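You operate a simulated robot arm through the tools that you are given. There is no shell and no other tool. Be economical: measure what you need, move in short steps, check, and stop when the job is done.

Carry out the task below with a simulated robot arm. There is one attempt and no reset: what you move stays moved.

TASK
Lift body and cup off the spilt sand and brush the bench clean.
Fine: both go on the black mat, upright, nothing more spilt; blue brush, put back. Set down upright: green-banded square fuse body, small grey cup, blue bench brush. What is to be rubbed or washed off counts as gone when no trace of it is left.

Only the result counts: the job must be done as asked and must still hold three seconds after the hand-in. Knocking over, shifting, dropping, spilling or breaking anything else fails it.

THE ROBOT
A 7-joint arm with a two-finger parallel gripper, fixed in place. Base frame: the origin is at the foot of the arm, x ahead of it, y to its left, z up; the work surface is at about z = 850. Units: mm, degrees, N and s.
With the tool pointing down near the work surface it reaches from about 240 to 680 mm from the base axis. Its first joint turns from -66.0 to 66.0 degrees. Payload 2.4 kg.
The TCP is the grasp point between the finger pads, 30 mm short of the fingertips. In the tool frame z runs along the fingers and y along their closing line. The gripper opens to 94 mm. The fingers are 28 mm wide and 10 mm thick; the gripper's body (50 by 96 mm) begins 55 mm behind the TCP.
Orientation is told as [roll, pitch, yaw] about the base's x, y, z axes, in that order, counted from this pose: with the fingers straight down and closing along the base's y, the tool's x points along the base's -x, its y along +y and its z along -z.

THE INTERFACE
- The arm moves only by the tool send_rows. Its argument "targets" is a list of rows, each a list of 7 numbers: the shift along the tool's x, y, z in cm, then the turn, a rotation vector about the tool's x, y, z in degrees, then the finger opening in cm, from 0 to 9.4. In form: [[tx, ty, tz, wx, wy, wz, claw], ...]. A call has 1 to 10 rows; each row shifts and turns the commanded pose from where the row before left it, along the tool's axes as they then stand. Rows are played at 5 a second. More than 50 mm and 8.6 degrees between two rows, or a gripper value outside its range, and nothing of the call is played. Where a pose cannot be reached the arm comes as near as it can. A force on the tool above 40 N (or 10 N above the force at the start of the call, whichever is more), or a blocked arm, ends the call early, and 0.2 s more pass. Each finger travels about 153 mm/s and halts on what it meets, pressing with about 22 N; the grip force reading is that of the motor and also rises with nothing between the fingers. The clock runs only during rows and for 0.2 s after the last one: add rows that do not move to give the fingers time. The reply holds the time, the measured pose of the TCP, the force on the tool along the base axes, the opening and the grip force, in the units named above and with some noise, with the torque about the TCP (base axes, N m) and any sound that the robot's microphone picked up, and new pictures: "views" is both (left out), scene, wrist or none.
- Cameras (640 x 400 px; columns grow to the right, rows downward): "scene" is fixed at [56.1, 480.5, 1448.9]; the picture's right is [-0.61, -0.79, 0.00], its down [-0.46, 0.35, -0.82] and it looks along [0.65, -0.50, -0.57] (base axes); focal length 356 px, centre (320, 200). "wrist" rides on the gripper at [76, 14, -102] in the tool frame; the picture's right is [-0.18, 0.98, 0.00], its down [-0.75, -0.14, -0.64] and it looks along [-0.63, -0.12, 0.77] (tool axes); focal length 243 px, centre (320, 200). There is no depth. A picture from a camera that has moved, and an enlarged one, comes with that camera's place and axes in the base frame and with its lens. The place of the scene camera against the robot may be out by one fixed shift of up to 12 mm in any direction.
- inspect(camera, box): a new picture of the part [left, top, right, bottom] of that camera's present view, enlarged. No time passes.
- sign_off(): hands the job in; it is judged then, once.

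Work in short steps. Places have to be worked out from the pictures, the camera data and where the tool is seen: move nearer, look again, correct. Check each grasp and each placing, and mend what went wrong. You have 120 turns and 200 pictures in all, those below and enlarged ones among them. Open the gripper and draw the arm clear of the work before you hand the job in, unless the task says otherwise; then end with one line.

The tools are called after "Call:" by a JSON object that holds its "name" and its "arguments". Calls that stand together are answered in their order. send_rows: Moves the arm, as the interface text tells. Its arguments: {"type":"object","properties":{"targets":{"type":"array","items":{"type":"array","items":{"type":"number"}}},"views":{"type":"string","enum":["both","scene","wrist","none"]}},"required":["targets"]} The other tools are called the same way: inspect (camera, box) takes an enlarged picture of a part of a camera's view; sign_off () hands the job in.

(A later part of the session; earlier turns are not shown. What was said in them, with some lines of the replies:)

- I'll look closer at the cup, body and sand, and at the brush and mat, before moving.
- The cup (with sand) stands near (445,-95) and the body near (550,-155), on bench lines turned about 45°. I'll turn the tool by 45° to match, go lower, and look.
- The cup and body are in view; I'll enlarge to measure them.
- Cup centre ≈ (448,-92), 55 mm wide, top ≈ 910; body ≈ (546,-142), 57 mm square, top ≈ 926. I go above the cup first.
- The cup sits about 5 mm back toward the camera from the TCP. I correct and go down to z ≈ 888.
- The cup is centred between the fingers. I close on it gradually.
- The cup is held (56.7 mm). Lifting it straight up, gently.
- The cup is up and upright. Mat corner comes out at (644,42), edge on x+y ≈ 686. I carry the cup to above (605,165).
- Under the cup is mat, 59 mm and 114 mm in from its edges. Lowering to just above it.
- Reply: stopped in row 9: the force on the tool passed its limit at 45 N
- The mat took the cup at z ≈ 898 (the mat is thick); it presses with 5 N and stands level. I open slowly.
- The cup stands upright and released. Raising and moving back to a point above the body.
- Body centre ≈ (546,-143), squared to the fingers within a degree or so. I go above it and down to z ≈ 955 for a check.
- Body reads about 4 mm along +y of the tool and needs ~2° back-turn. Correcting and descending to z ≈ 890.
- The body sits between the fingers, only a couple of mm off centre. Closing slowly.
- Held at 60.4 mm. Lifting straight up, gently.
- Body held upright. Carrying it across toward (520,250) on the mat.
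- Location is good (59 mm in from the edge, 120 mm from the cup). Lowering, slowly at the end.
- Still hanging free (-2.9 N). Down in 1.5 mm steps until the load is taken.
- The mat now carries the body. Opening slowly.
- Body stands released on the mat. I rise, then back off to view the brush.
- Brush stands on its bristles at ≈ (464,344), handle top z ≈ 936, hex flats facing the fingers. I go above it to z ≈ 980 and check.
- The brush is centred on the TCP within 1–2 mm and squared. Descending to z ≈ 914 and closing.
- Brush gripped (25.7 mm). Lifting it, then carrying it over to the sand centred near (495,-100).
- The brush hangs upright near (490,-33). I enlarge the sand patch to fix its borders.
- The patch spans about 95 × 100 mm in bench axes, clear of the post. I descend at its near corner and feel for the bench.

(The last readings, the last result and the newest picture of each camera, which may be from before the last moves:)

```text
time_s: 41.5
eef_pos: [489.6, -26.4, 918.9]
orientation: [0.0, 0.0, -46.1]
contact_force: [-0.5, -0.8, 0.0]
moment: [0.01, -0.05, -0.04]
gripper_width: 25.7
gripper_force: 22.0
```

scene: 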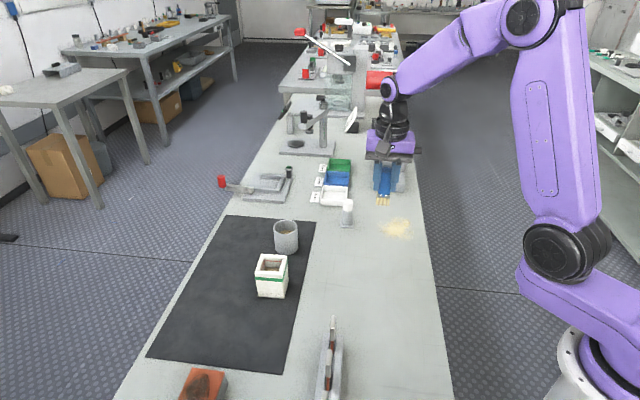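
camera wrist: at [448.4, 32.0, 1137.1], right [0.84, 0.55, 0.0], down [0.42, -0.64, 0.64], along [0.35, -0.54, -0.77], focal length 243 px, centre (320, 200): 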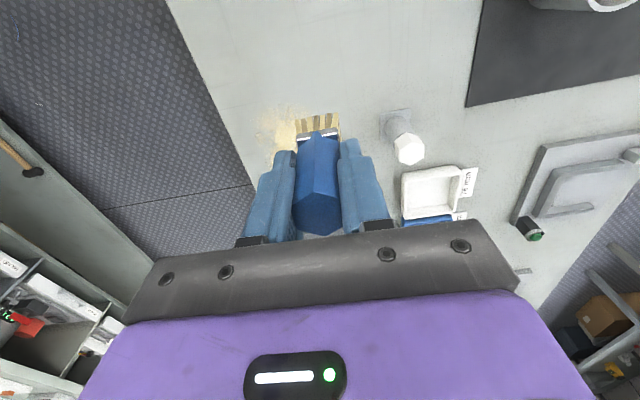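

Call:
{"name": "send_rows", "arguments": {"targets": [[0, 0, 0.2, 0, 0, 0, 1.8], [0, 0, 0.2, 0, 0, 0, 1.8], [0, 0, 0, 0, 0, 0, 1.8]], "views": "none"}}

Call:
{"name": "send_rows", "arguments": {"targets": [[0, 0, 0.1, 0, 0, 0, 1.8], [0, 0, 0, 0, 0, 0, 1.8]], "views": "none"}}

```text
time_s: 42.3
eef_pos: [490.5, -25.4, 914.2]
orientation: [0.0, -0.1, -46.0]
contact_force: [0.3, 0.3, -0.5]
moment: [0.0, 0.05, 0.03]
gripper_width: 25.6
gripper_force: 21.7
```

```text
time_s: 42.9
eef_pos: [489.7, -25.4, 913.2]
orientation: [0.0, 0.0, -46.0]
contact_force: [0.8, -0.5, -0.8]
moment: [0.01, -0.02, 0.01]
gripper_width: 25.5
gripper_force: 21.9
```

Call:
{"name": "send_rows", "arguments": {"targets": [[0, 0, 0.1, 0, 0, 0, 1.8], [0, 0, 0.1, 0, 0, 0, 1.8], [0, 0, 0, 0, 0, 0, 1.8]], "views": "none"}}

```text
time_s: 43.7
eef_pos: [490.1, -26.7, 913.4]
orientation: [0.0, -0.2, -46.0]
contact_force: [-0.5, 2.2, 18.8]
moment: [-0.02, 0.03, -0.03]
gripper_width: 25.7
gripper_force: 21.8
```

Contact at z ≈ 913, 19 N. I ease 0.5 mm and make the first stroke.

Call:
{"name": "send_rows", "arguments": {"targets": [[0, 0, -0.05, 0, 0, 0, 1.8], [-2, 0, 0, 0, 0, 0, 1.8], [-2.5, 0, 0, 0, 0, 0, 1.8], [-2.5, 0, 0, 0, 0, 0, 1.8], [-2.5, 0, 0, 0, 0, 0, 1.8], [-2.5, 0, 0, 0, 0, 0, 1.8], [0, 0, 0, 0, 0, 0, 1.8]]}}

```text
time_s: 45.3
eef_pos: [573.3, -113.4, 913.0]
orientation: [0.1, 0.0, -46.0]
contact_force: [0.4, 0.2, -0.9]
moment: [-0.01, 0.01, -0.01]
gripper_width: 25.8
gripper_force: 22.6
camera wrist: at [531.3, -48.9, 1016.2], right [0.84, 0.55, 0.0], down [0.42, -0.64, 0.64], along [0.35, -0.54, -0.77], focal length 243 px, centre (320, 200)
```

scene: 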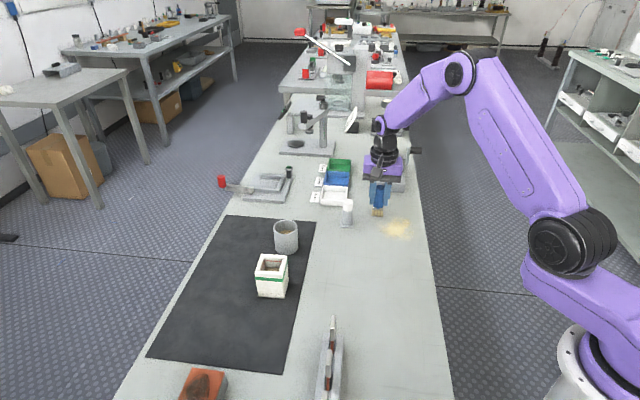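
wrist: 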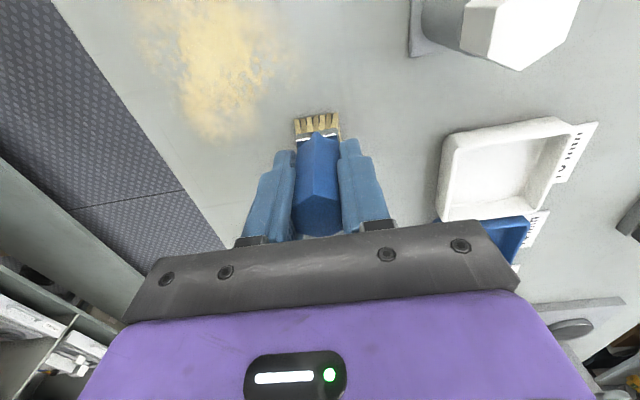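

Contact was lost after easing. I press 1.5 mm more, shift 15 mm sideways and stroke back.

Call:
{"name": "send_rows", "arguments": {"targets": [[0, -1.5, 0, 0, 0, 0, 1.8], [0, 0, 0.1, 0, 0, 0, 1.8], [0, 0, 0, 0, 0, 0, 1.8]], "views": "none"}}

```text
time_s: 46.1
eef_pos: [561.8, -123.7, 912.5]
orientation: [-0.1, -0.1, -46.0]
contact_force: [1.4, 1.0, 1.1]
moment: [0.04, -0.05, -0.01]
gripper_width: 25.4
gripper_force: 21.4
```

Call:
{"name": "send_rows", "arguments": {"targets": [[0, 0, 0.05, 0, 0, 0, 1.8], [2.5, 0, 0, 0, 0, 0, 1.8], [2.5, 0, 0, 0, 0, 0, 1.8], [2.5, 0, 0, 0, 0, 0, 1.8], [2.5, 0, 0, 0, 0, 0, 1.8], [2.5, 0, 0, 0, 0, 0, 1.8], [0, 0, 0, 0, 0, 0, 1.8]], "views": "wrist"}}

```text
time_s: 47.7
eef_pos: [479.5, -32.1, 911.5]
orientation: [0.1, 0.0, -46.2]
contact_force: [4.8, -2.7, 17.3]
moment: [-0.16, -0.21, 0.0]
gripper_width: 25.8
gripper_force: 22.1
camera wrist: at [437.1, 31.8, 1014.0], right [0.84, 0.55, 0.0], down [0.42, -0.64, 0.64], along [0.35, -0.54, -0.77], focal length 243 px, centre (320, 200)
```

wrist: 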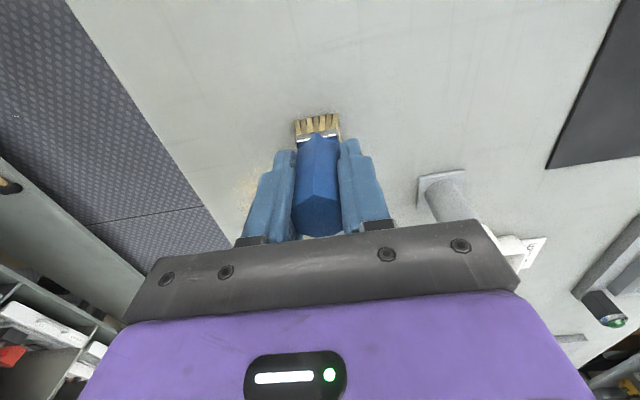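

Good brushing contact (17 N). Next stroke, at 15 mm spacing.

Call:
{"name": "send_rows", "arguments": {"targets": [[0, -1.5, 0, 0, 0, 0, 1.8], [-2.5, 0, 0, 0, 0, 0, 1.8], [-2.5, 0, 0, 0, 0, 0, 1.8], [-2.5, 0, 0, 0, 0, 0, 1.8], [-2.5, 0, 0, 0, 0, 0, 1.8], [-2.5, 0, 0, 0, 0, 0, 1.8], [0, 0, 0, 0, 0, 0, 1.8]], "views": "wrist"}}

```text
time_s: 49.3
eef_pos: [549.6, -134.8, 910.3]
orientation: [-0.1, 0.1, -46.0]
contact_force: [-0.5, 0.2, -1.0]
moment: [0.01, 0.0, -0.04]
gripper_width: 25.4
gripper_force: 22.3
camera wrist: at [507.7, -70.6, 1012.7], right [0.84, 0.55, 0.0], down [0.42, -0.64, 0.64], along [0.35, -0.54, -0.77], focal length 243 px, centre (320, 200)
```

wrist: 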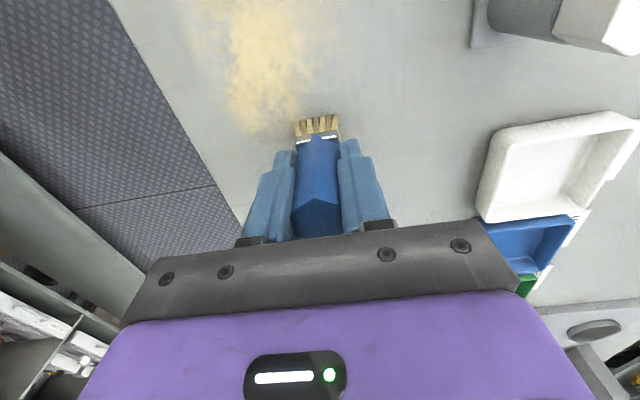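

Contact dies at the far end of the stroke. I press 1 mm and measure here.

Call:
{"name": "send_rows", "arguments": {"targets": [[0, -1.5, 0.1, 0, 0, 0, 1.8], [0, 0, 0, 0, 0, 0, 1.8]], "views": "none"}}

```text
time_s: 49.9
eef_pos: [540.1, -143.2, 908.8]
orientation: [0.1, -0.1, -46.0]
contact_force: [2.0, 3.7, 11.2]
moment: [0.13, -0.02, -0.05]
gripper_width: 25.6
gripper_force: 21.5
```

11 N. Stroke back.

Call:
{"name": "send_rows", "arguments": {"targets": [[2.5, 0, 0, 0, 0, 0, 1.8], [2.5, 0, 0, 0, 0, 0, 1.8], [2.5, 0, 0, 0, 0, 0, 1.8], [2.5, 0, 0, 0, 0, 0, 1.8], [2.5, 0, 0, 0, 0, 0, 1.8], [0, 0, 0, 0, 0, 0, 1.8]], "views": "both"}}

```text
time_s: 51.3
eef_pos: [454.7, -54.6, 909.8]
orientation: [-0.1, 0.0, -45.9]
contact_force: [-0.1, -0.8, -0.7]
moment: [0.02, 0.01, 0.03]
gripper_width: 25.7
gripper_force: 22.3
camera wrist: at [411.9, 10.3, 1012.6], right [0.84, 0.55, 0.0], down [0.42, -0.64, 0.64], along [0.35, -0.54, -0.77], focal length 243 px, centre (320, 200)
```

scene: 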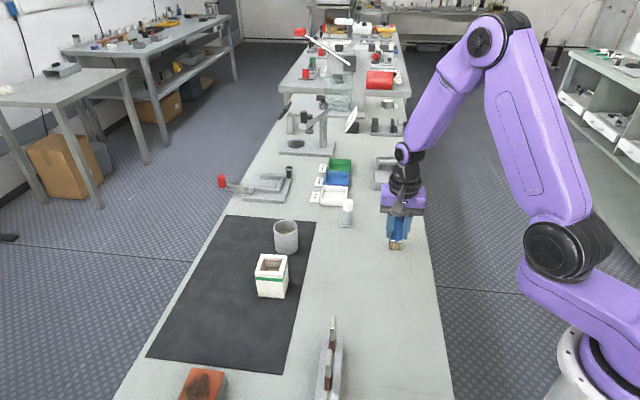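
wrist: 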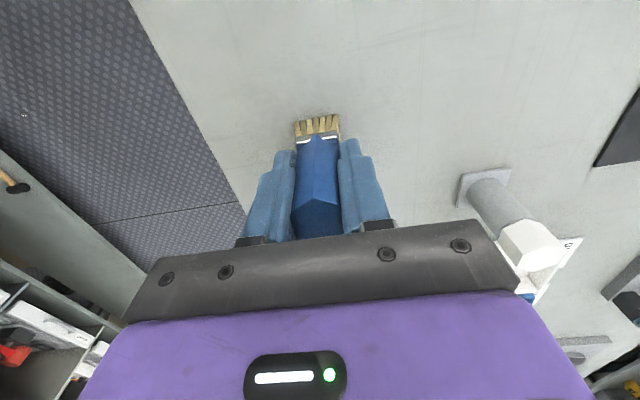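

Contact is lost again. Before carrying on, I lift and back off to see whether the strokes removed sand.

Call:
{"name": "send_rows", "arguments": {"targets": [[0, 0, -2, 0, 0, 0, 1.8], [4, 0, -4, 0, 0, 0, 1.8], [4, 0, -3, 0, 0, 0, 1.8], [0, 0, 0, 0, 0, 0, 1.8]]}}

```text
refused: row 2 steps farther than a row can; nothing moved
```

Call:
{"name": "send_rows", "arguments": {"targets": [[0, 0, -2, 0, 0, 0, 1.8], [3.5, 0, -3, 0, 0, 0, 1.8], [3.5, 0, -3, 0, 0, 0, 1.8], [0, 0, 0, 0, 0, 0, 1.8]]}}

```text
time_s: 52.3
eef_pos: [405.3, -1.5, 992.0]
orientation: [0.0, 0.0, -46.0]
contact_force: [-0.2, -0.9, -0.6]
moment: [-0.02, 0.01, 0.02]
gripper_width: 25.7
gripper_force: 21.9
camera wrist: at [363.7, 62.6, 1095.7], right [0.84, 0.55, 0.0], down [0.42, -0.64, 0.64], along [0.35, -0.54, -0.77], focal length 243 px, centre (320, 200)
```

scene: 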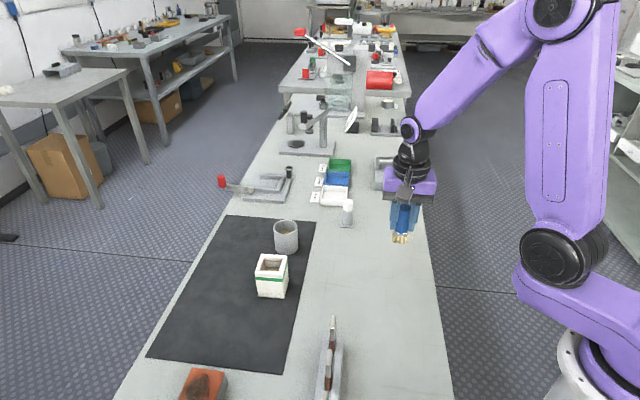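
wrist: 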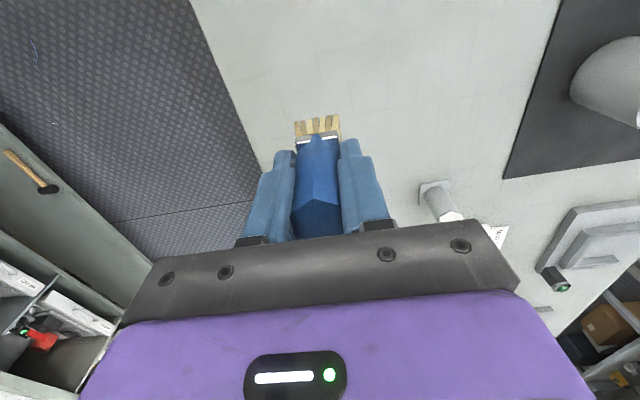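

Call:
{"name": "send_rows", "arguments": {"targets": [[-3, 3.8, 0, 0, 0, 0, 1.8], [-3, 3.8, 0, 0, 0, 0, 1.8], [-2, 3.8, -2, 0, 0, 0, 1.8], [0, 0, 0, 0, 0, 0, 1.8]]}}

```text
time_s: 53.3
eef_pos: [542.7, 20.1, 1011.9]
orientation: [0.0, -0.1, -45.9]
contact_force: [-1.0, -0.7, -1.3]
moment: [0.01, 0.0, -0.01]
gripper_width: 25.7
gripper_force: 21.8
camera wrist: at [500.5, 83.2, 1115.1], right [0.84, 0.55, 0.0], down [0.42, -0.64, 0.64], along [0.35, -0.54, -0.77], focal length 243 px, centre (320, 200)
```

scene: 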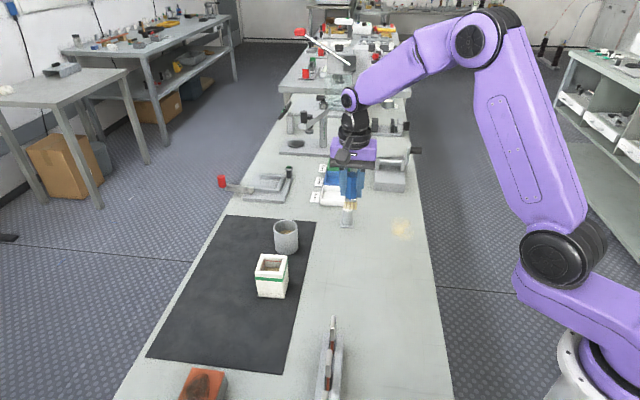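
wrist: 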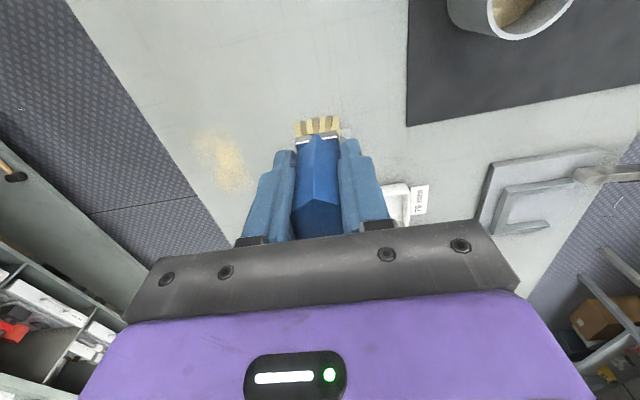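

Call:
{"name": "inspect", "arguments": {"camera": "wrist", "box": [150, 90, 330, 210]}}

Call:
{"name": "inspect", "arguments": {"camera": "scene", "box": [340, 190, 440, 260]}}

```text
3.33 times, centred on (240, 150) of wrist
camera zoom: at [500.5, 83.2, 1115.1], right [0.84, 0.55, 0.0], down [0.42, -0.64, 0.64], along [0.35, -0.54, -0.77], focal length 809 px, centre (587, 367)
```

zoom: 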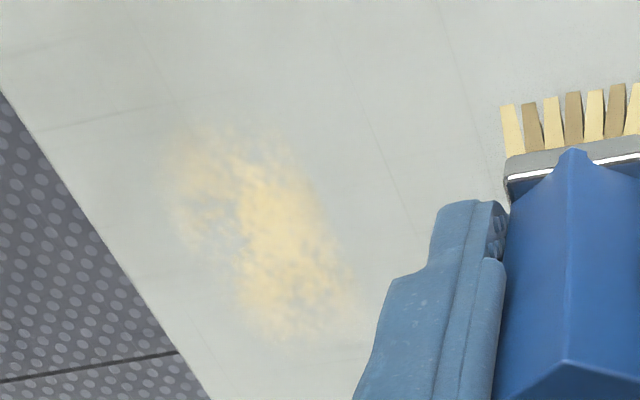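

```text
5.71 times, centred on (390, 225) of scene
camera zoom: at [56.1, 480.5, 1448.9], right [-0.61, -0.79, 0.0], down [-0.46, 0.35, -0.82], along [0.65, -0.5, -0.57], focal length 2035 px, centre (-80, 57)
```

zoom: 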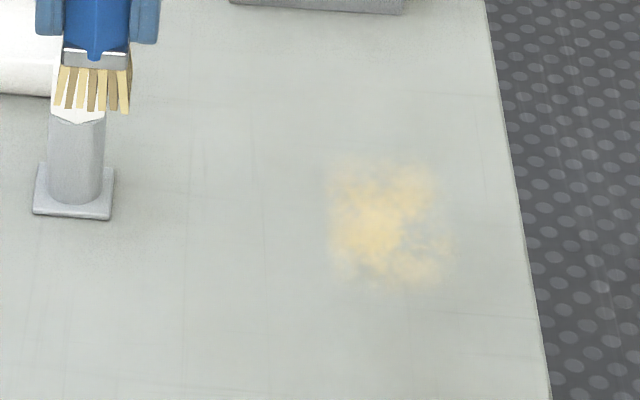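

Brushing works: everything beyond q ≈ 280 is clean. Remaining strip is ~55 mm wide; I return to its edge, staying high past the post, and come down to just above contact.

Call:
{"name": "send_rows", "arguments": {"targets": [[0, 0, -1.5, 0, 0, 0, 1.8], [0, -4, 0, 0, 0, 0, 1.8], [0, -4, 0, 0, 0, 0, 1.8], [0.3, -4, 0, 0, 0, 0, 1.8], [0, 0, 4, 0, 0, 0, 1.8], [0, 0, 4, 0, 0, 0, 1.8], [0, 0, 3.3, 0, 0, 0, 1.8], [0, 0, 0.2, 0, 0, 0, 1.8], [0, 0, 0, 0, 0, 0, 1.8]], "views": "none"}}

Call:
{"name": "send_rows", "arguments": {"targets": [[0, 0, 0.15, 0, 0, 0, 1.8], [0, 0, 0.1, 0, 0, 0, 1.8], [0, 0, 0, 0, 0, 0, 1.8]], "views": "none"}}

```text
time_s: 55.3
eef_pos: [455.6, -62.8, 910.6]
orientation: [-0.1, 0.0, -46.1]
contact_force: [-0.3, 0.4, -0.9]
moment: [0.04, -0.01, -0.01]
gripper_width: 25.5
gripper_force: 21.7
```

```text
time_s: 56.1
eef_pos: [453.9, -63.6, 908.4]
orientation: [0.1, -0.1, -46.0]
contact_force: [-3.2, -0.2, 19.0]
moment: [-0.09, 0.09, 0.02]
gripper_width: 25.9
gripper_force: 21.8
```

19 N contact. Stroke away with a slight downward feed to hold contact.

Call:
{"name": "send_rows", "arguments": {"targets": [[-2.1, 0, 0.03, 0, 0, 0, 1.8], [-2.1, 0, 0.03, 0, 0, 0, 1.8], [-2.1, 0, 0.03, 0, 0, 0, 1.8], [-2.1, 0, 0.03, 0, 0, 0, 1.8], [-2.1, 0, 0.03, 0, 0, 0, 1.8], [-2.1, 0, 0.03, 0, 0, 0, 1.8], [0, 0, 0, 0, 0, 0, 1.8]], "views": "wrist"}}

```text
time_s: 57.7
eef_pos: [541.3, -154.2, 905.8]
orientation: [0.1, 0.0, -46.0]
contact_force: [-4.0, 3.6, 19.8]
moment: [0.01, -0.04, -0.01]
gripper_width: 25.9
gripper_force: 22.2
camera wrist: at [499.2, -89.5, 1008.5], right [0.83, 0.55, 0.0], down [0.42, -0.64, 0.64], along [0.35, -0.54, -0.77], focal length 243 px, centre (320, 200)
```

wrist: 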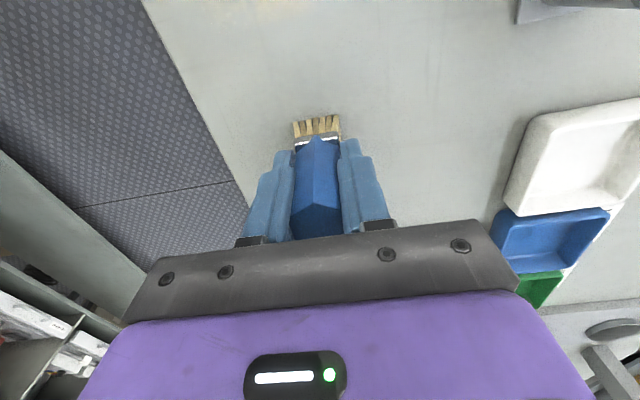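

The whole patch seems to have gone. Enlarging to check for traces.

Call:
{"name": "inspect", "arguments": {"camera": "wrist", "box": [170, 0, 420, 160]}}

Call:
{"name": "inspect", "arguments": {"camera": "scene", "box": [340, 190, 440, 260]}}

```text
2.50 times, centred on (295, 80) of wrist
camera zoom: at [499.2, -89.5, 1008.5], right [0.83, 0.55, 0.0], down [0.42, -0.64, 0.64], along [0.35, -0.54, -0.77], focal length 606 px, centre (382, 500)
```

zoom: 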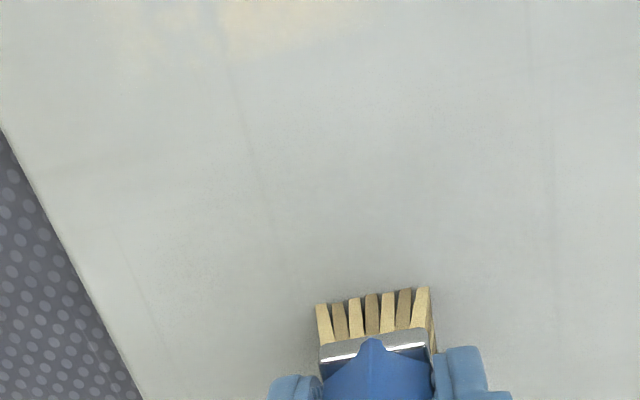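

```text
5.71 times, centred on (390, 225) of scene
camera zoom: at [55.7, 480.7, 1448.8], right [-0.61, -0.79, 0.0], down [-0.46, 0.35, -0.82], along [0.65, -0.5, -0.57], focal length 2035 px, centre (-80, 57)
```

zoom: 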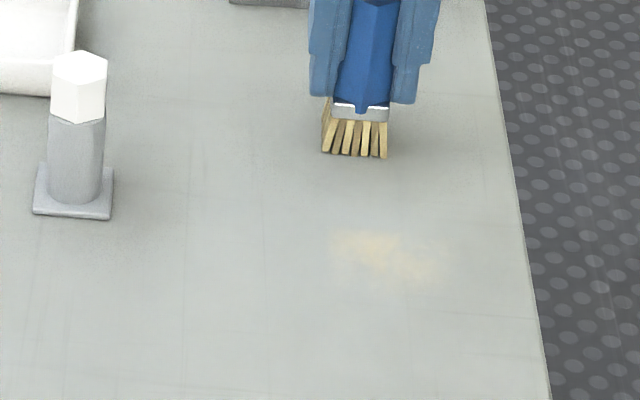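

A paler remainder is left on the near side. Stroke back, 14 mm over, keeping pressure.

Call:
{"name": "send_rows", "arguments": {"targets": [[0, -1.4, 0, 0, 0, 0, 1.8], [2.1, 0, 0.02, 0, 0, 0, 1.8], [2.1, 0, 0.02, 0, 0, 0, 1.8], [2.1, 0, 0.02, 0, 0, 0, 1.8], [2.1, 0, 0.02, 0, 0, 0, 1.8], [2.1, 0, 0.02, 0, 0, 0, 1.8], [2.1, 0, 0.02, 0, 0, 0, 1.8], [0, 0, 0, 0, 0, 0, 1.8]], "views": "none"}}

```text
time_s: 59.5
eef_pos: [446.1, -73.2, 904.8]
orientation: [0.3, -0.4, -46.1]
contact_force: [8.9, -8.5, 35.4]
moment: [-0.36, -0.18, -0.01]
gripper_width: 25.7
gripper_force: 21.8
```

Force is high (35 N); easing 0.8 mm and stroking away again over the next lane.

Call:
{"name": "send_rows", "arguments": {"targets": [[0, 0, -0.08, 0, 0, 0, 1.8], [0, -1.4, 0, 0, 0, 0, 1.8], [-2.1, 0, 0, 0, 0, 0, 1.8], [-2.1, 0, 0, 0, 0, 0, 1.8], [-2.1, 0, 0, 0, 0, 0, 1.8], [-2.1, 0, 0, 0, 0, 0, 1.8], [-2.1, 0, 0, 0, 0, 0, 1.8], [-2.1, 0, 0, 0, 0, 0, 1.8], [0, 0, 0, 0, 0, 0, 1.8]], "views": "wrist"}}

Call:
{"name": "inspect", "arguments": {"camera": "scene", "box": [340, 190, 440, 260]}}

```text
time_s: 61.5
eef_pos: [524.2, -173.5, 905.0]
orientation: [-0.1, 0.0, -46.0]
contact_force: [-1.8, 0.2, 6.3]
moment: [0.0, 0.12, -0.02]
gripper_width: 25.6
gripper_force: 21.7
camera wrist: at [481.3, -109.4, 1007.8], right [0.84, 0.55, 0.0], down [0.42, -0.64, 0.64], along [0.35, -0.54, -0.77], focal length 243 px, centre (320, 200)
```

wrist: 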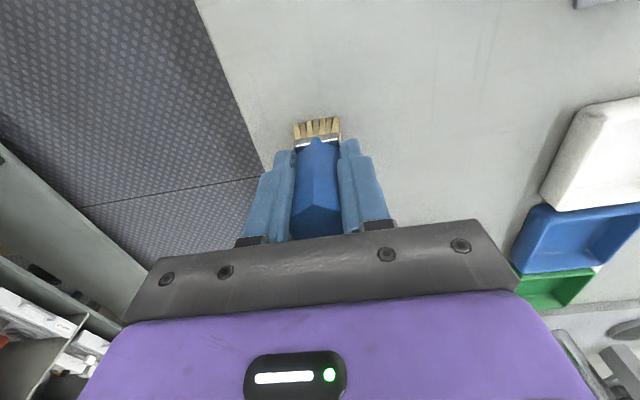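

```text
5.71 times, centred on (390, 225) of scene
camera zoom: at [55.9, 480.6, 1448.9], right [-0.61, -0.79, 0.0], down [-0.46, 0.35, -0.82], along [0.65, -0.5, -0.57], focal length 2035 px, centre (-80, 57)
```

zoom: 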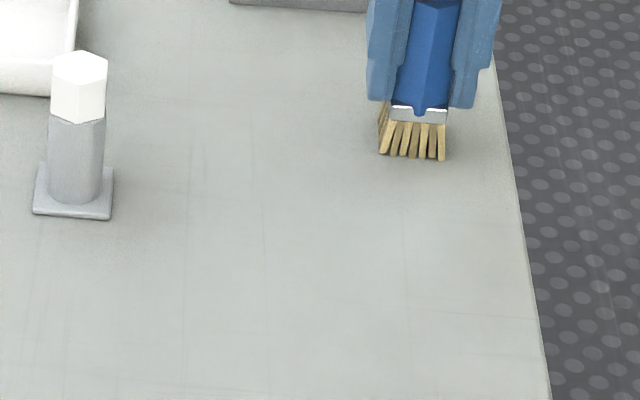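

Nearly all gone. One more return stroke nearer the edge, then a second pass over the middle, to leave no faint trace.

Call:
{"name": "send_rows", "arguments": {"targets": [[0, -1.0, 0.03, 0, 0, 0, 1.8], [2.1, 0, 0, 0, 0, 0, 1.8], [2.1, 0, 0, 0, 0, 0, 1.8], [2.1, 0, 0, 0, 0, 0, 1.8], [2.1, 0, 0, 0, 0, 0, 1.8], [2.1, 0, 0, 0, 0, 0, 1.8], [2.1, 0, 0, 0, 0, 0, 1.8], [0, 0, 0, 0, 0, 0, 1.8]], "views": "none"}}

Call:
{"name": "send_rows", "arguments": {"targets": [[0, 2.2, 0, 0, 0, 0, 1.8], [-2.1, 0, 0.02, 0, 0, 0, 1.8], [-2.1, 0, 0.02, 0, 0, 0, 1.8], [-2.1, 0, 0.02, 0, 0, 0, 1.8], [-2.1, 0, 0.02, 0, 0, 0, 1.8], [-2.1, 0, 0.02, 0, 0, 0, 1.8], [-2.1, 0, 0.02, 0, 0, 0, 1.8], [0, 0, 0, 0, 0, 0, 1.8]], "views": "none"}}

```text
time_s: 63.3
eef_pos: [427.3, -88.5, 904.0]
orientation: [0.1, 0.0, -46.0]
contact_force: [4.5, -4.2, 19.7]
moment: [-0.24, -0.18, 0.0]
gripper_width: 25.7
gripper_force: 21.9
```

```text
time_s: 65.1
eef_pos: [531.1, -164.7, 904.5]
orientation: [-0.1, 0.0, -46.0]
contact_force: [-5.5, 3.8, 27.6]
moment: [0.23, 0.39, -0.02]
gripper_width: 25.7
gripper_force: 21.8
```

One last return lane, then lift and look.

Call:
{"name": "send_rows", "arguments": {"targets": [[0, 1.6, -0.05, 0, 0, 0, 1.8], [2.1, 0, 0, 0, 0, 0, 1.8], [2.1, 0, 0, 0, 0, 0, 1.8], [2.1, 0, 0, 0, 0, 0, 1.8], [2.1, 0, 0, 0, 0, 0, 1.8], [2.1, 0, 0, 0, 0, 0, 1.8], [2.1, 0, 0, 0, 0, 0, 1.8], [0, 0, -2, 0, 0, 0, 1.8], [0, 0, -4.5, 0, 0, 0, 1.8], [0, 0, -4.5, 0, 0, 0, 1.8]], "views": "none"}}

Call:
{"name": "send_rows", "arguments": {"targets": [[2.5, 4, -1, 0, 0, 0, 1.8], [2.5, 4, 0, 0, 0, 0, 1.8], [2.5, 4, 0, 0, 0, 0, 1.8], [0, 0, 0, 0, 0, 0, 1.8]]}}

```text
time_s: 67.3
eef_pos: [455.9, -65.4, 1015.7]
orientation: [-0.1, 0.1, -46.0]
contact_force: [-0.4, -0.3, -0.2]
moment: [0.0, -0.03, 0.02]
gripper_width: 25.6
gripper_force: 22.4
```

```text
time_s: 68.3
eef_pos: [490.2, 74.5, 1021.7]
orientation: [0.1, 0.0, -46.1]
contact_force: [-0.5, 0.2, -0.9]
moment: [0.04, 0.0, 0.02]
gripper_width: 25.4
gripper_force: 22.0
camera wrist: at [448.3, 139.3, 1125.1], right [0.84, 0.55, 0.0], down [0.42, -0.64, 0.64], along [0.35, -0.54, -0.77], focal length 243 px, centre (320, 200)
```

scene: 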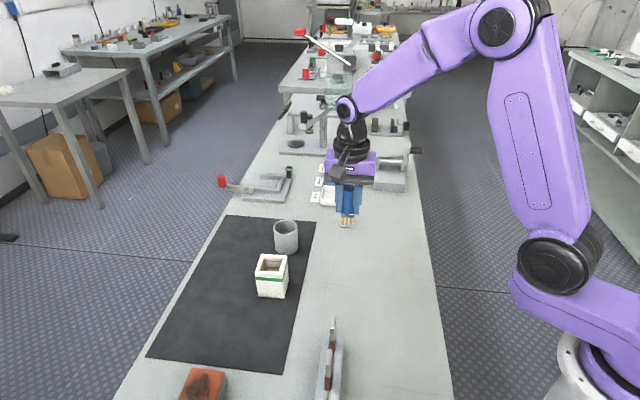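
wrist: 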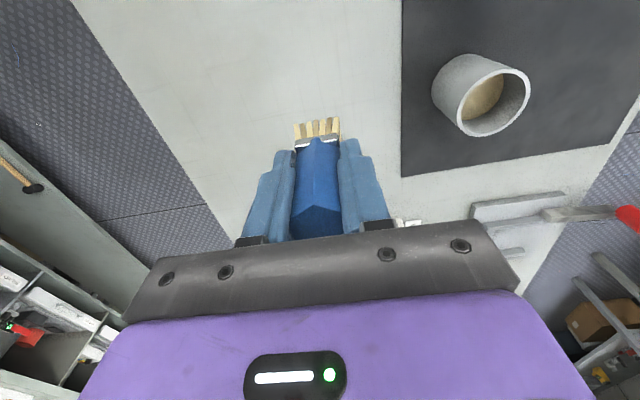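

Call:
{"name": "inspect", "arguments": {"camera": "scene", "box": [360, 190, 440, 260]}}

Call:
{"name": "inspect", "arguments": {"camera": "scene", "box": [230, 200, 330, 310]}}

```text
5.71 times, centred on (400, 225) of scene
camera zoom: at [56.0, 480.6, 1448.9], right [-0.61, -0.79, 0.0], down [-0.46, 0.35, -0.82], along [0.65, -0.5, -0.57], focal length 2035 px, centre (-137, 57)
```

zoom: 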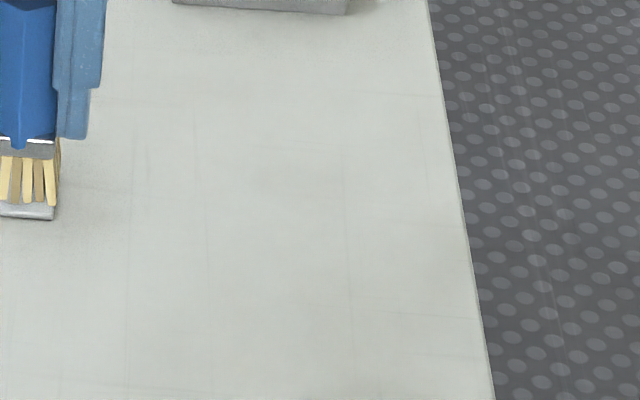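

```text
3.64 times, centred on (280, 255) of scene
camera zoom: at [56.0, 480.6, 1448.9], right [-0.61, -0.79, 0.0], down [-0.46, 0.35, -0.82], along [0.65, -0.5, -0.57], focal length 1295 px, centre (466, 0)
```

zoom: 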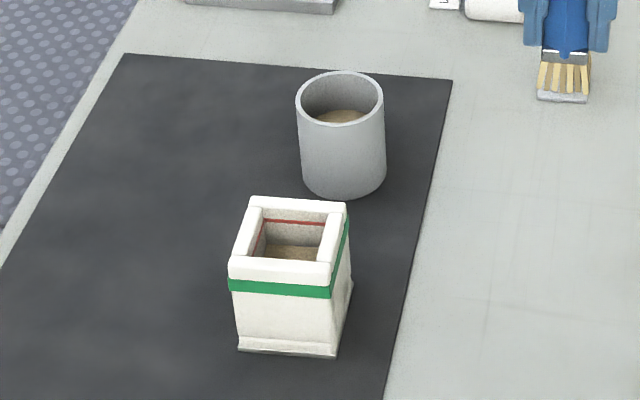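

The scene view looks clean. I also take a close wrist look at the spot from an open angle before giving up the brush.

Call:
{"name": "send_rows", "arguments": {"targets": [[-1, 0, -3, 0, 0, 0, 1.8], [-4.0, -0.3, 0, 0, 0, 0, 1.8], [-4.0, -0.3, 0, 0, 0, 0, 1.8], [-4.0, -0.4, 0, 0, 0, 0, 1.8], [0, 0, 0, 0, 0, 0, 1.8]], "views": "none"}}

Call:
{"name": "inspect", "arguments": {"camera": "wrist", "box": [120, 40, 320, 170]}}

```text
time_s: 69.5
eef_pos: [572.2, -24.9, 1053.9]
orientation: [0.0, 0.0, -46.0]
contact_force: [-0.9, -0.2, 0.1]
moment: [-0.03, 0.0, 0.0]
gripper_width: 25.8
gripper_force: 22.4
```

```text
3.08 times, centred on (220, 105) of wrist
camera zoom: at [530.8, 38.9, 1157.0], right [0.84, 0.55, 0.0], down [0.42, -0.64, 0.64], along [0.35, -0.54, -0.77], focal length 746 px, centre (628, 492)
```

zoom: 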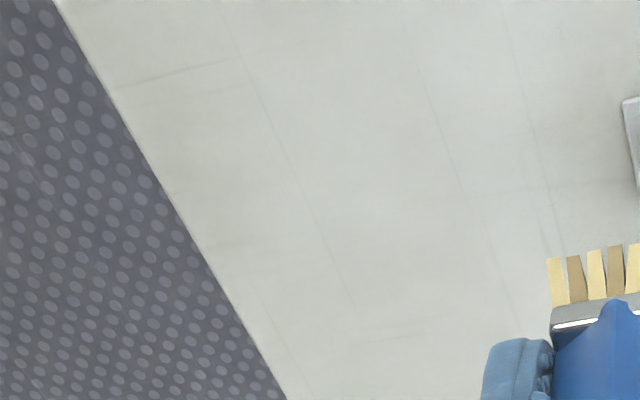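

Bench is clean. Carrying the brush back above its old spot (463,343).

Call:
{"name": "send_rows", "arguments": {"targets": [[2, 1.04, 0, 0, 0, 0, 1.8], [4, 2.08, 0, 0, 0, 0, 1.8], [4, 2.08, 0, 0, 0, 0, 1.8], [4, 2.08, 0, 0, 0, 0, 1.8], [4, 2.08, 0, 0, 0, 0, 1.8], [4, 2.08, 0, 0, 0, 0, 1.8], [4, 2.08, 0, 0, 0, 0, 1.8], [4, 2.08, 0, 0, 0, 0, 1.8], [3, 1.56, 0, 0, 0, 0, 1.8], [1, 0.54, 0, 0, 0, 0, 1.8]], "views": "none"}}

Call:
{"name": "send_rows", "arguments": {"targets": [[0, 0, 2, 0, 0, 0, 1.8], [0, 0, 3, 0, 0, 0, 1.8], [0, 0, 3, 0, 0, 0, 1.8], [0, 0, 3, 0, 0, 0, 1.8], [0, 0, 1.5, 0, 0, 0, 1.8], [0, 0, 0, 0, 0, 0, 1.8]]}}

```text
time_s: 71.7
eef_pos: [463.8, 341.1, 1053.9]
orientation: [0.0, -0.1, -46.0]
contact_force: [-0.1, 0.0, 0.2]
moment: [0.03, -0.02, -0.02]
gripper_width: 25.7
gripper_force: 22.2
```

```text
time_s: 73.1
eef_pos: [464.0, 340.1, 928.1]
orientation: [0.0, 0.0, -46.0]
contact_force: [0.0, -0.2, 0.2]
moment: [0.0, -0.01, -0.01]
gripper_width: 25.4
gripper_force: 22.1
camera wrist: at [422.0, 405.3, 1030.7], right [0.84, 0.55, 0.0], down [0.42, -0.64, 0.64], along [0.35, -0.54, -0.77], focal length 243 px, centre (320, 200)
```

scene: 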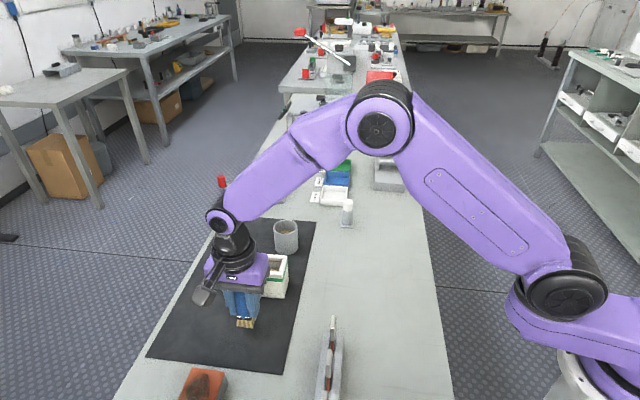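
wrist: 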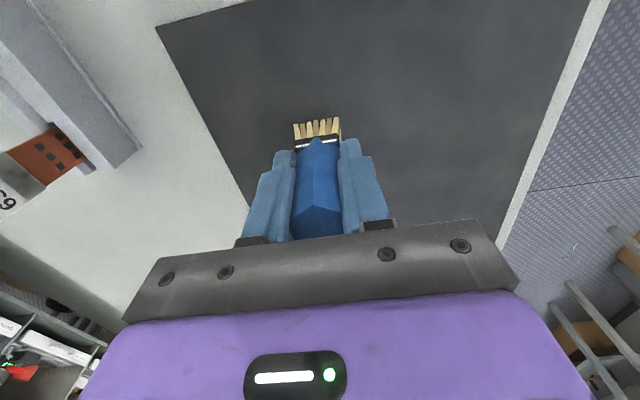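

Right over its old spot. Lowering in small steps to contact.

Call:
{"name": "send_rows", "arguments": {"targets": [[0.2, 0, 0.8, 0, 0, 0, 1.8], [0, 0, 0.4, 0, 0, 0, 1.8], [0, 0, 0.2, 0, 0, 0, 1.8], [0, 0, 0, 0, 0, 0, 1.8]], "views": "none"}}

Call:
{"name": "send_rows", "arguments": {"targets": [[0, 0, 0.15, 0, 0, 0, 1.8], [0, 0, 0.1, 0, 0, 0, 1.8], [0, 0, 0, 0, 0, 0, 1.8]], "views": "none"}}

```text
time_s: 74.1
eef_pos: [461.0, 342.5, 913.6]
orientation: [0.0, 0.1, -46.1]
contact_force: [0.2, -0.2, -0.2]
moment: [-0.02, 0.03, -0.01]
gripper_width: 25.6
gripper_force: 22.0
```

```text
time_s: 74.9
eef_pos: [462.9, 342.4, 912.6]
orientation: [-0.1, -0.1, -46.0]
contact_force: [0.2, -0.3, -1.0]
moment: [0.01, 0.02, 0.05]
gripper_width: 25.9
gripper_force: 22.1
```

Call:
{"name": "send_rows", "arguments": {"targets": [[0, 0, 0.1, 0, 0, 0, 1.8], [0, 0, 0.1, 0, 0, 0, 1.8], [0, 0, 0, 0, 0, 0, 1.8]], "views": "none"}}

Call:
{"name": "send_rows", "arguments": {"targets": [[0, 0, 0.1, 0, 0, 0, 1.8], [0, 0, 0, 0, 0, 0, 1.8]], "views": "none"}}

```text
time_s: 75.7
eef_pos: [462.0, 342.8, 908.6]
orientation: [0.0, -0.1, -46.0]
contact_force: [-1.0, 0.6, -0.7]
moment: [-0.01, 0.03, -0.02]
gripper_width: 25.4
gripper_force: 22.2
```

```text
time_s: 76.3
eef_pos: [462.2, 343.3, 908.9]
orientation: [0.0, 0.0, -46.0]
contact_force: [-0.5, 0.0, -0.3]
moment: [-0.01, 0.02, -0.02]
gripper_width: 25.4
gripper_force: 22.0
```

Call:
{"name": "send_rows", "arguments": {"targets": [[0, 0, 0.1, 0, 0, 0, 1.8], [0, 0, 0, 0, 0, 0, 1.8]], "views": "none"}}

Call:
{"name": "send_rows", "arguments": {"targets": [[0, 0, 0.1, 0, 0, 0, 1.8], [0, 0, 0, 0, 0, 0, 1.8]], "views": "none"}}

```text
time_s: 76.9
eef_pos: [462.2, 343.4, 908.4]
orientation: [0.1, 0.1, -46.0]
contact_force: [-1.1, -1.3, 13.1]
moment: [-0.14, 0.12, 0.0]
gripper_width: 25.6
gripper_force: 21.8
```

```text
time_s: 77.5
eef_pos: [462.7, 342.8, 907.5]
orientation: [0.2, 0.0, -46.0]
contact_force: [-1.8, -0.1, 26.5]
moment: [-0.12, 0.18, 0.03]
gripper_width: 25.6
gripper_force: 21.9
```

Seated. Easing the pressure 1.3 mm, then opening slowly.

Call:
{"name": "send_rows", "arguments": {"targets": [[0, 0, -0.13, 0, 0, 0, 1.8], [0, 0, 0, 0, 0, 0, 2.4], [0, 0, 0, 0, 0, 0, 2.7], [0, 0, 0, 0, 0, 0, 3.2], [0, 0, 0, 0, 0, 0, 4.5], [0, 0, 0, 0, 0, 0, 6.5], [0, 0, 0, 0, 0, 0, 7], [0, 0, 0, 0, 0, 0, 7]]}}

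```text
time_s: 79.3
eef_pos: [460.9, 343.4, 906.9]
orientation: [0.1, -0.2, -46.0]
contact_force: [-0.4, 0.2, 0.8]
moment: [0.0, -0.01, -0.01]
gripper_width: 69.8
gripper_force: 0.1
camera wrist: at [418.8, 407.2, 1010.2], right [0.84, 0.55, 0.0], down [0.42, -0.64, 0.64], along [0.35, -0.54, -0.77], focal length 243 px, centre (320, 200)
```

scene: 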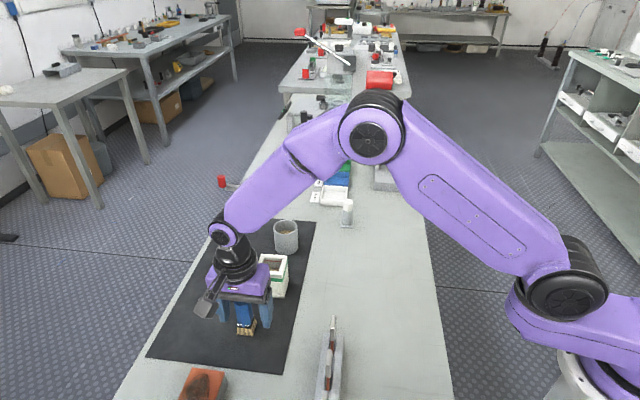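
wrist: 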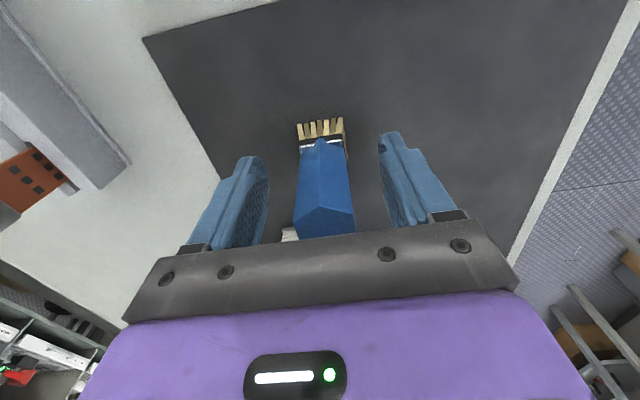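

The brush stands free. Drawing straight up and then away toward the robot's open side.

Call:
{"name": "send_rows", "arguments": {"targets": [[0, 0, -1.5, 0, 0, 0, 7], [0, 0, -4, 0, 0, 0, 7], [0, 0, -4.5, 0, 0, 0, 7], [0, 0, -4.5, 0, 0, 0, 7], [0, 0, -3, 0, 0, 0, 7], [0, -4.5, 0, 0, 0, 0, 7], [0, -4.5, 0, 0, 0, 0, 7], [0, -4.5, 0, 0, 0, 0, 7], [0, -4.5, 0, 0, 0, 0, 7], [0, 0, 0, 0, 0, 0, 7]]}}

Call:
{"name": "inspect", "arguments": {"camera": "scene", "box": [200, 210, 340, 360]}}

Call:
{"name": "inspect", "arguments": {"camera": "scene", "box": [360, 190, 440, 260]}}

```text
time_s: 81.5
eef_pos: [330.7, 216.4, 1079.8]
orientation: [0.0, 0.0, -46.0]
contact_force: [0.1, -0.2, 0.4]
moment: [0.0, 0.0, -0.02]
gripper_width: 69.8
gripper_force: 0.2
camera wrist: at [287.5, 281.4, 1182.5], right [0.84, 0.55, 0.0], down [0.42, -0.64, 0.64], along [0.35, -0.54, -0.77], focal length 243 px, centre (320, 200)
```

scene: 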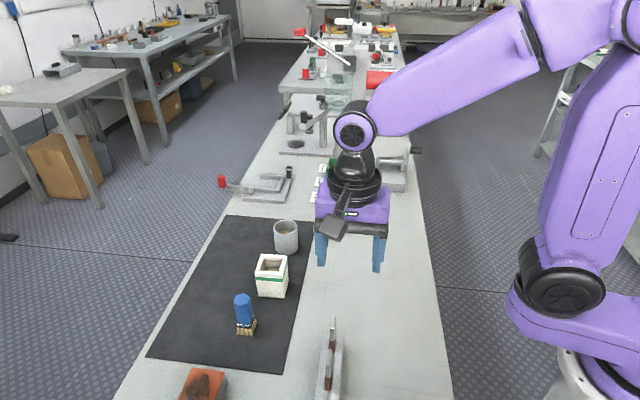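
wrist: 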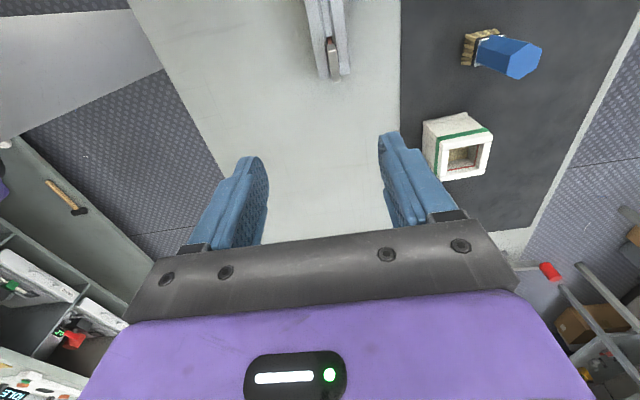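

```text
2.67 times, centred on (270, 285) of scene
camera zoom: at [56.0, 480.5, 1448.9], right [-0.61, -0.79, 0.0], down [-0.46, 0.35, -0.82], along [0.65, -0.5, -0.57], focal length 950 px, centre (453, -27)
```

zoom: 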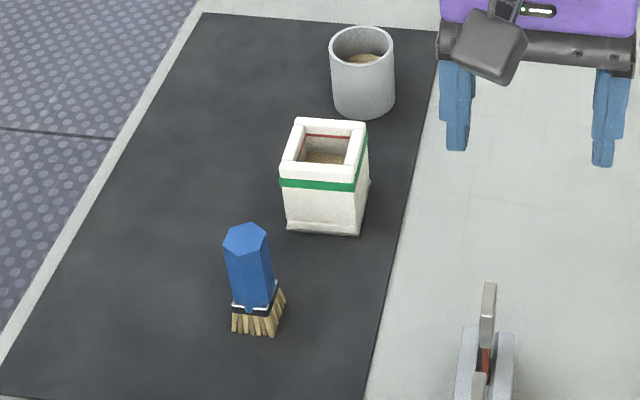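

```text
5.71 times, centred on (400, 225) of scene
camera zoom: at [56.0, 480.5, 1448.9], right [-0.61, -0.79, 0.0], down [-0.46, 0.35, -0.82], along [0.65, -0.5, -0.57], focal length 2035 px, centre (-137, 57)
```

zoom: 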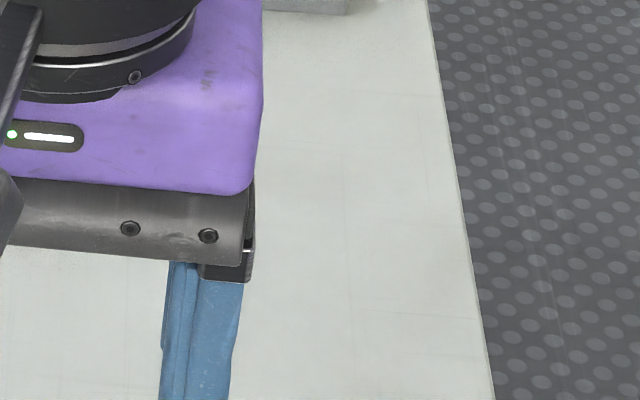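

Cup, body and brush all stand upright on the mat, the bench is clean, and the gripper is open and clear. Handing in.

Call:
{"name": "sign_off", "arguments": {}}

```text
The job is handed in.
```

The fuse body and cup are upright on the black mat with nothing more seen spilt, the bench shows no trace of sand, and the blue brush is standing back in its place.
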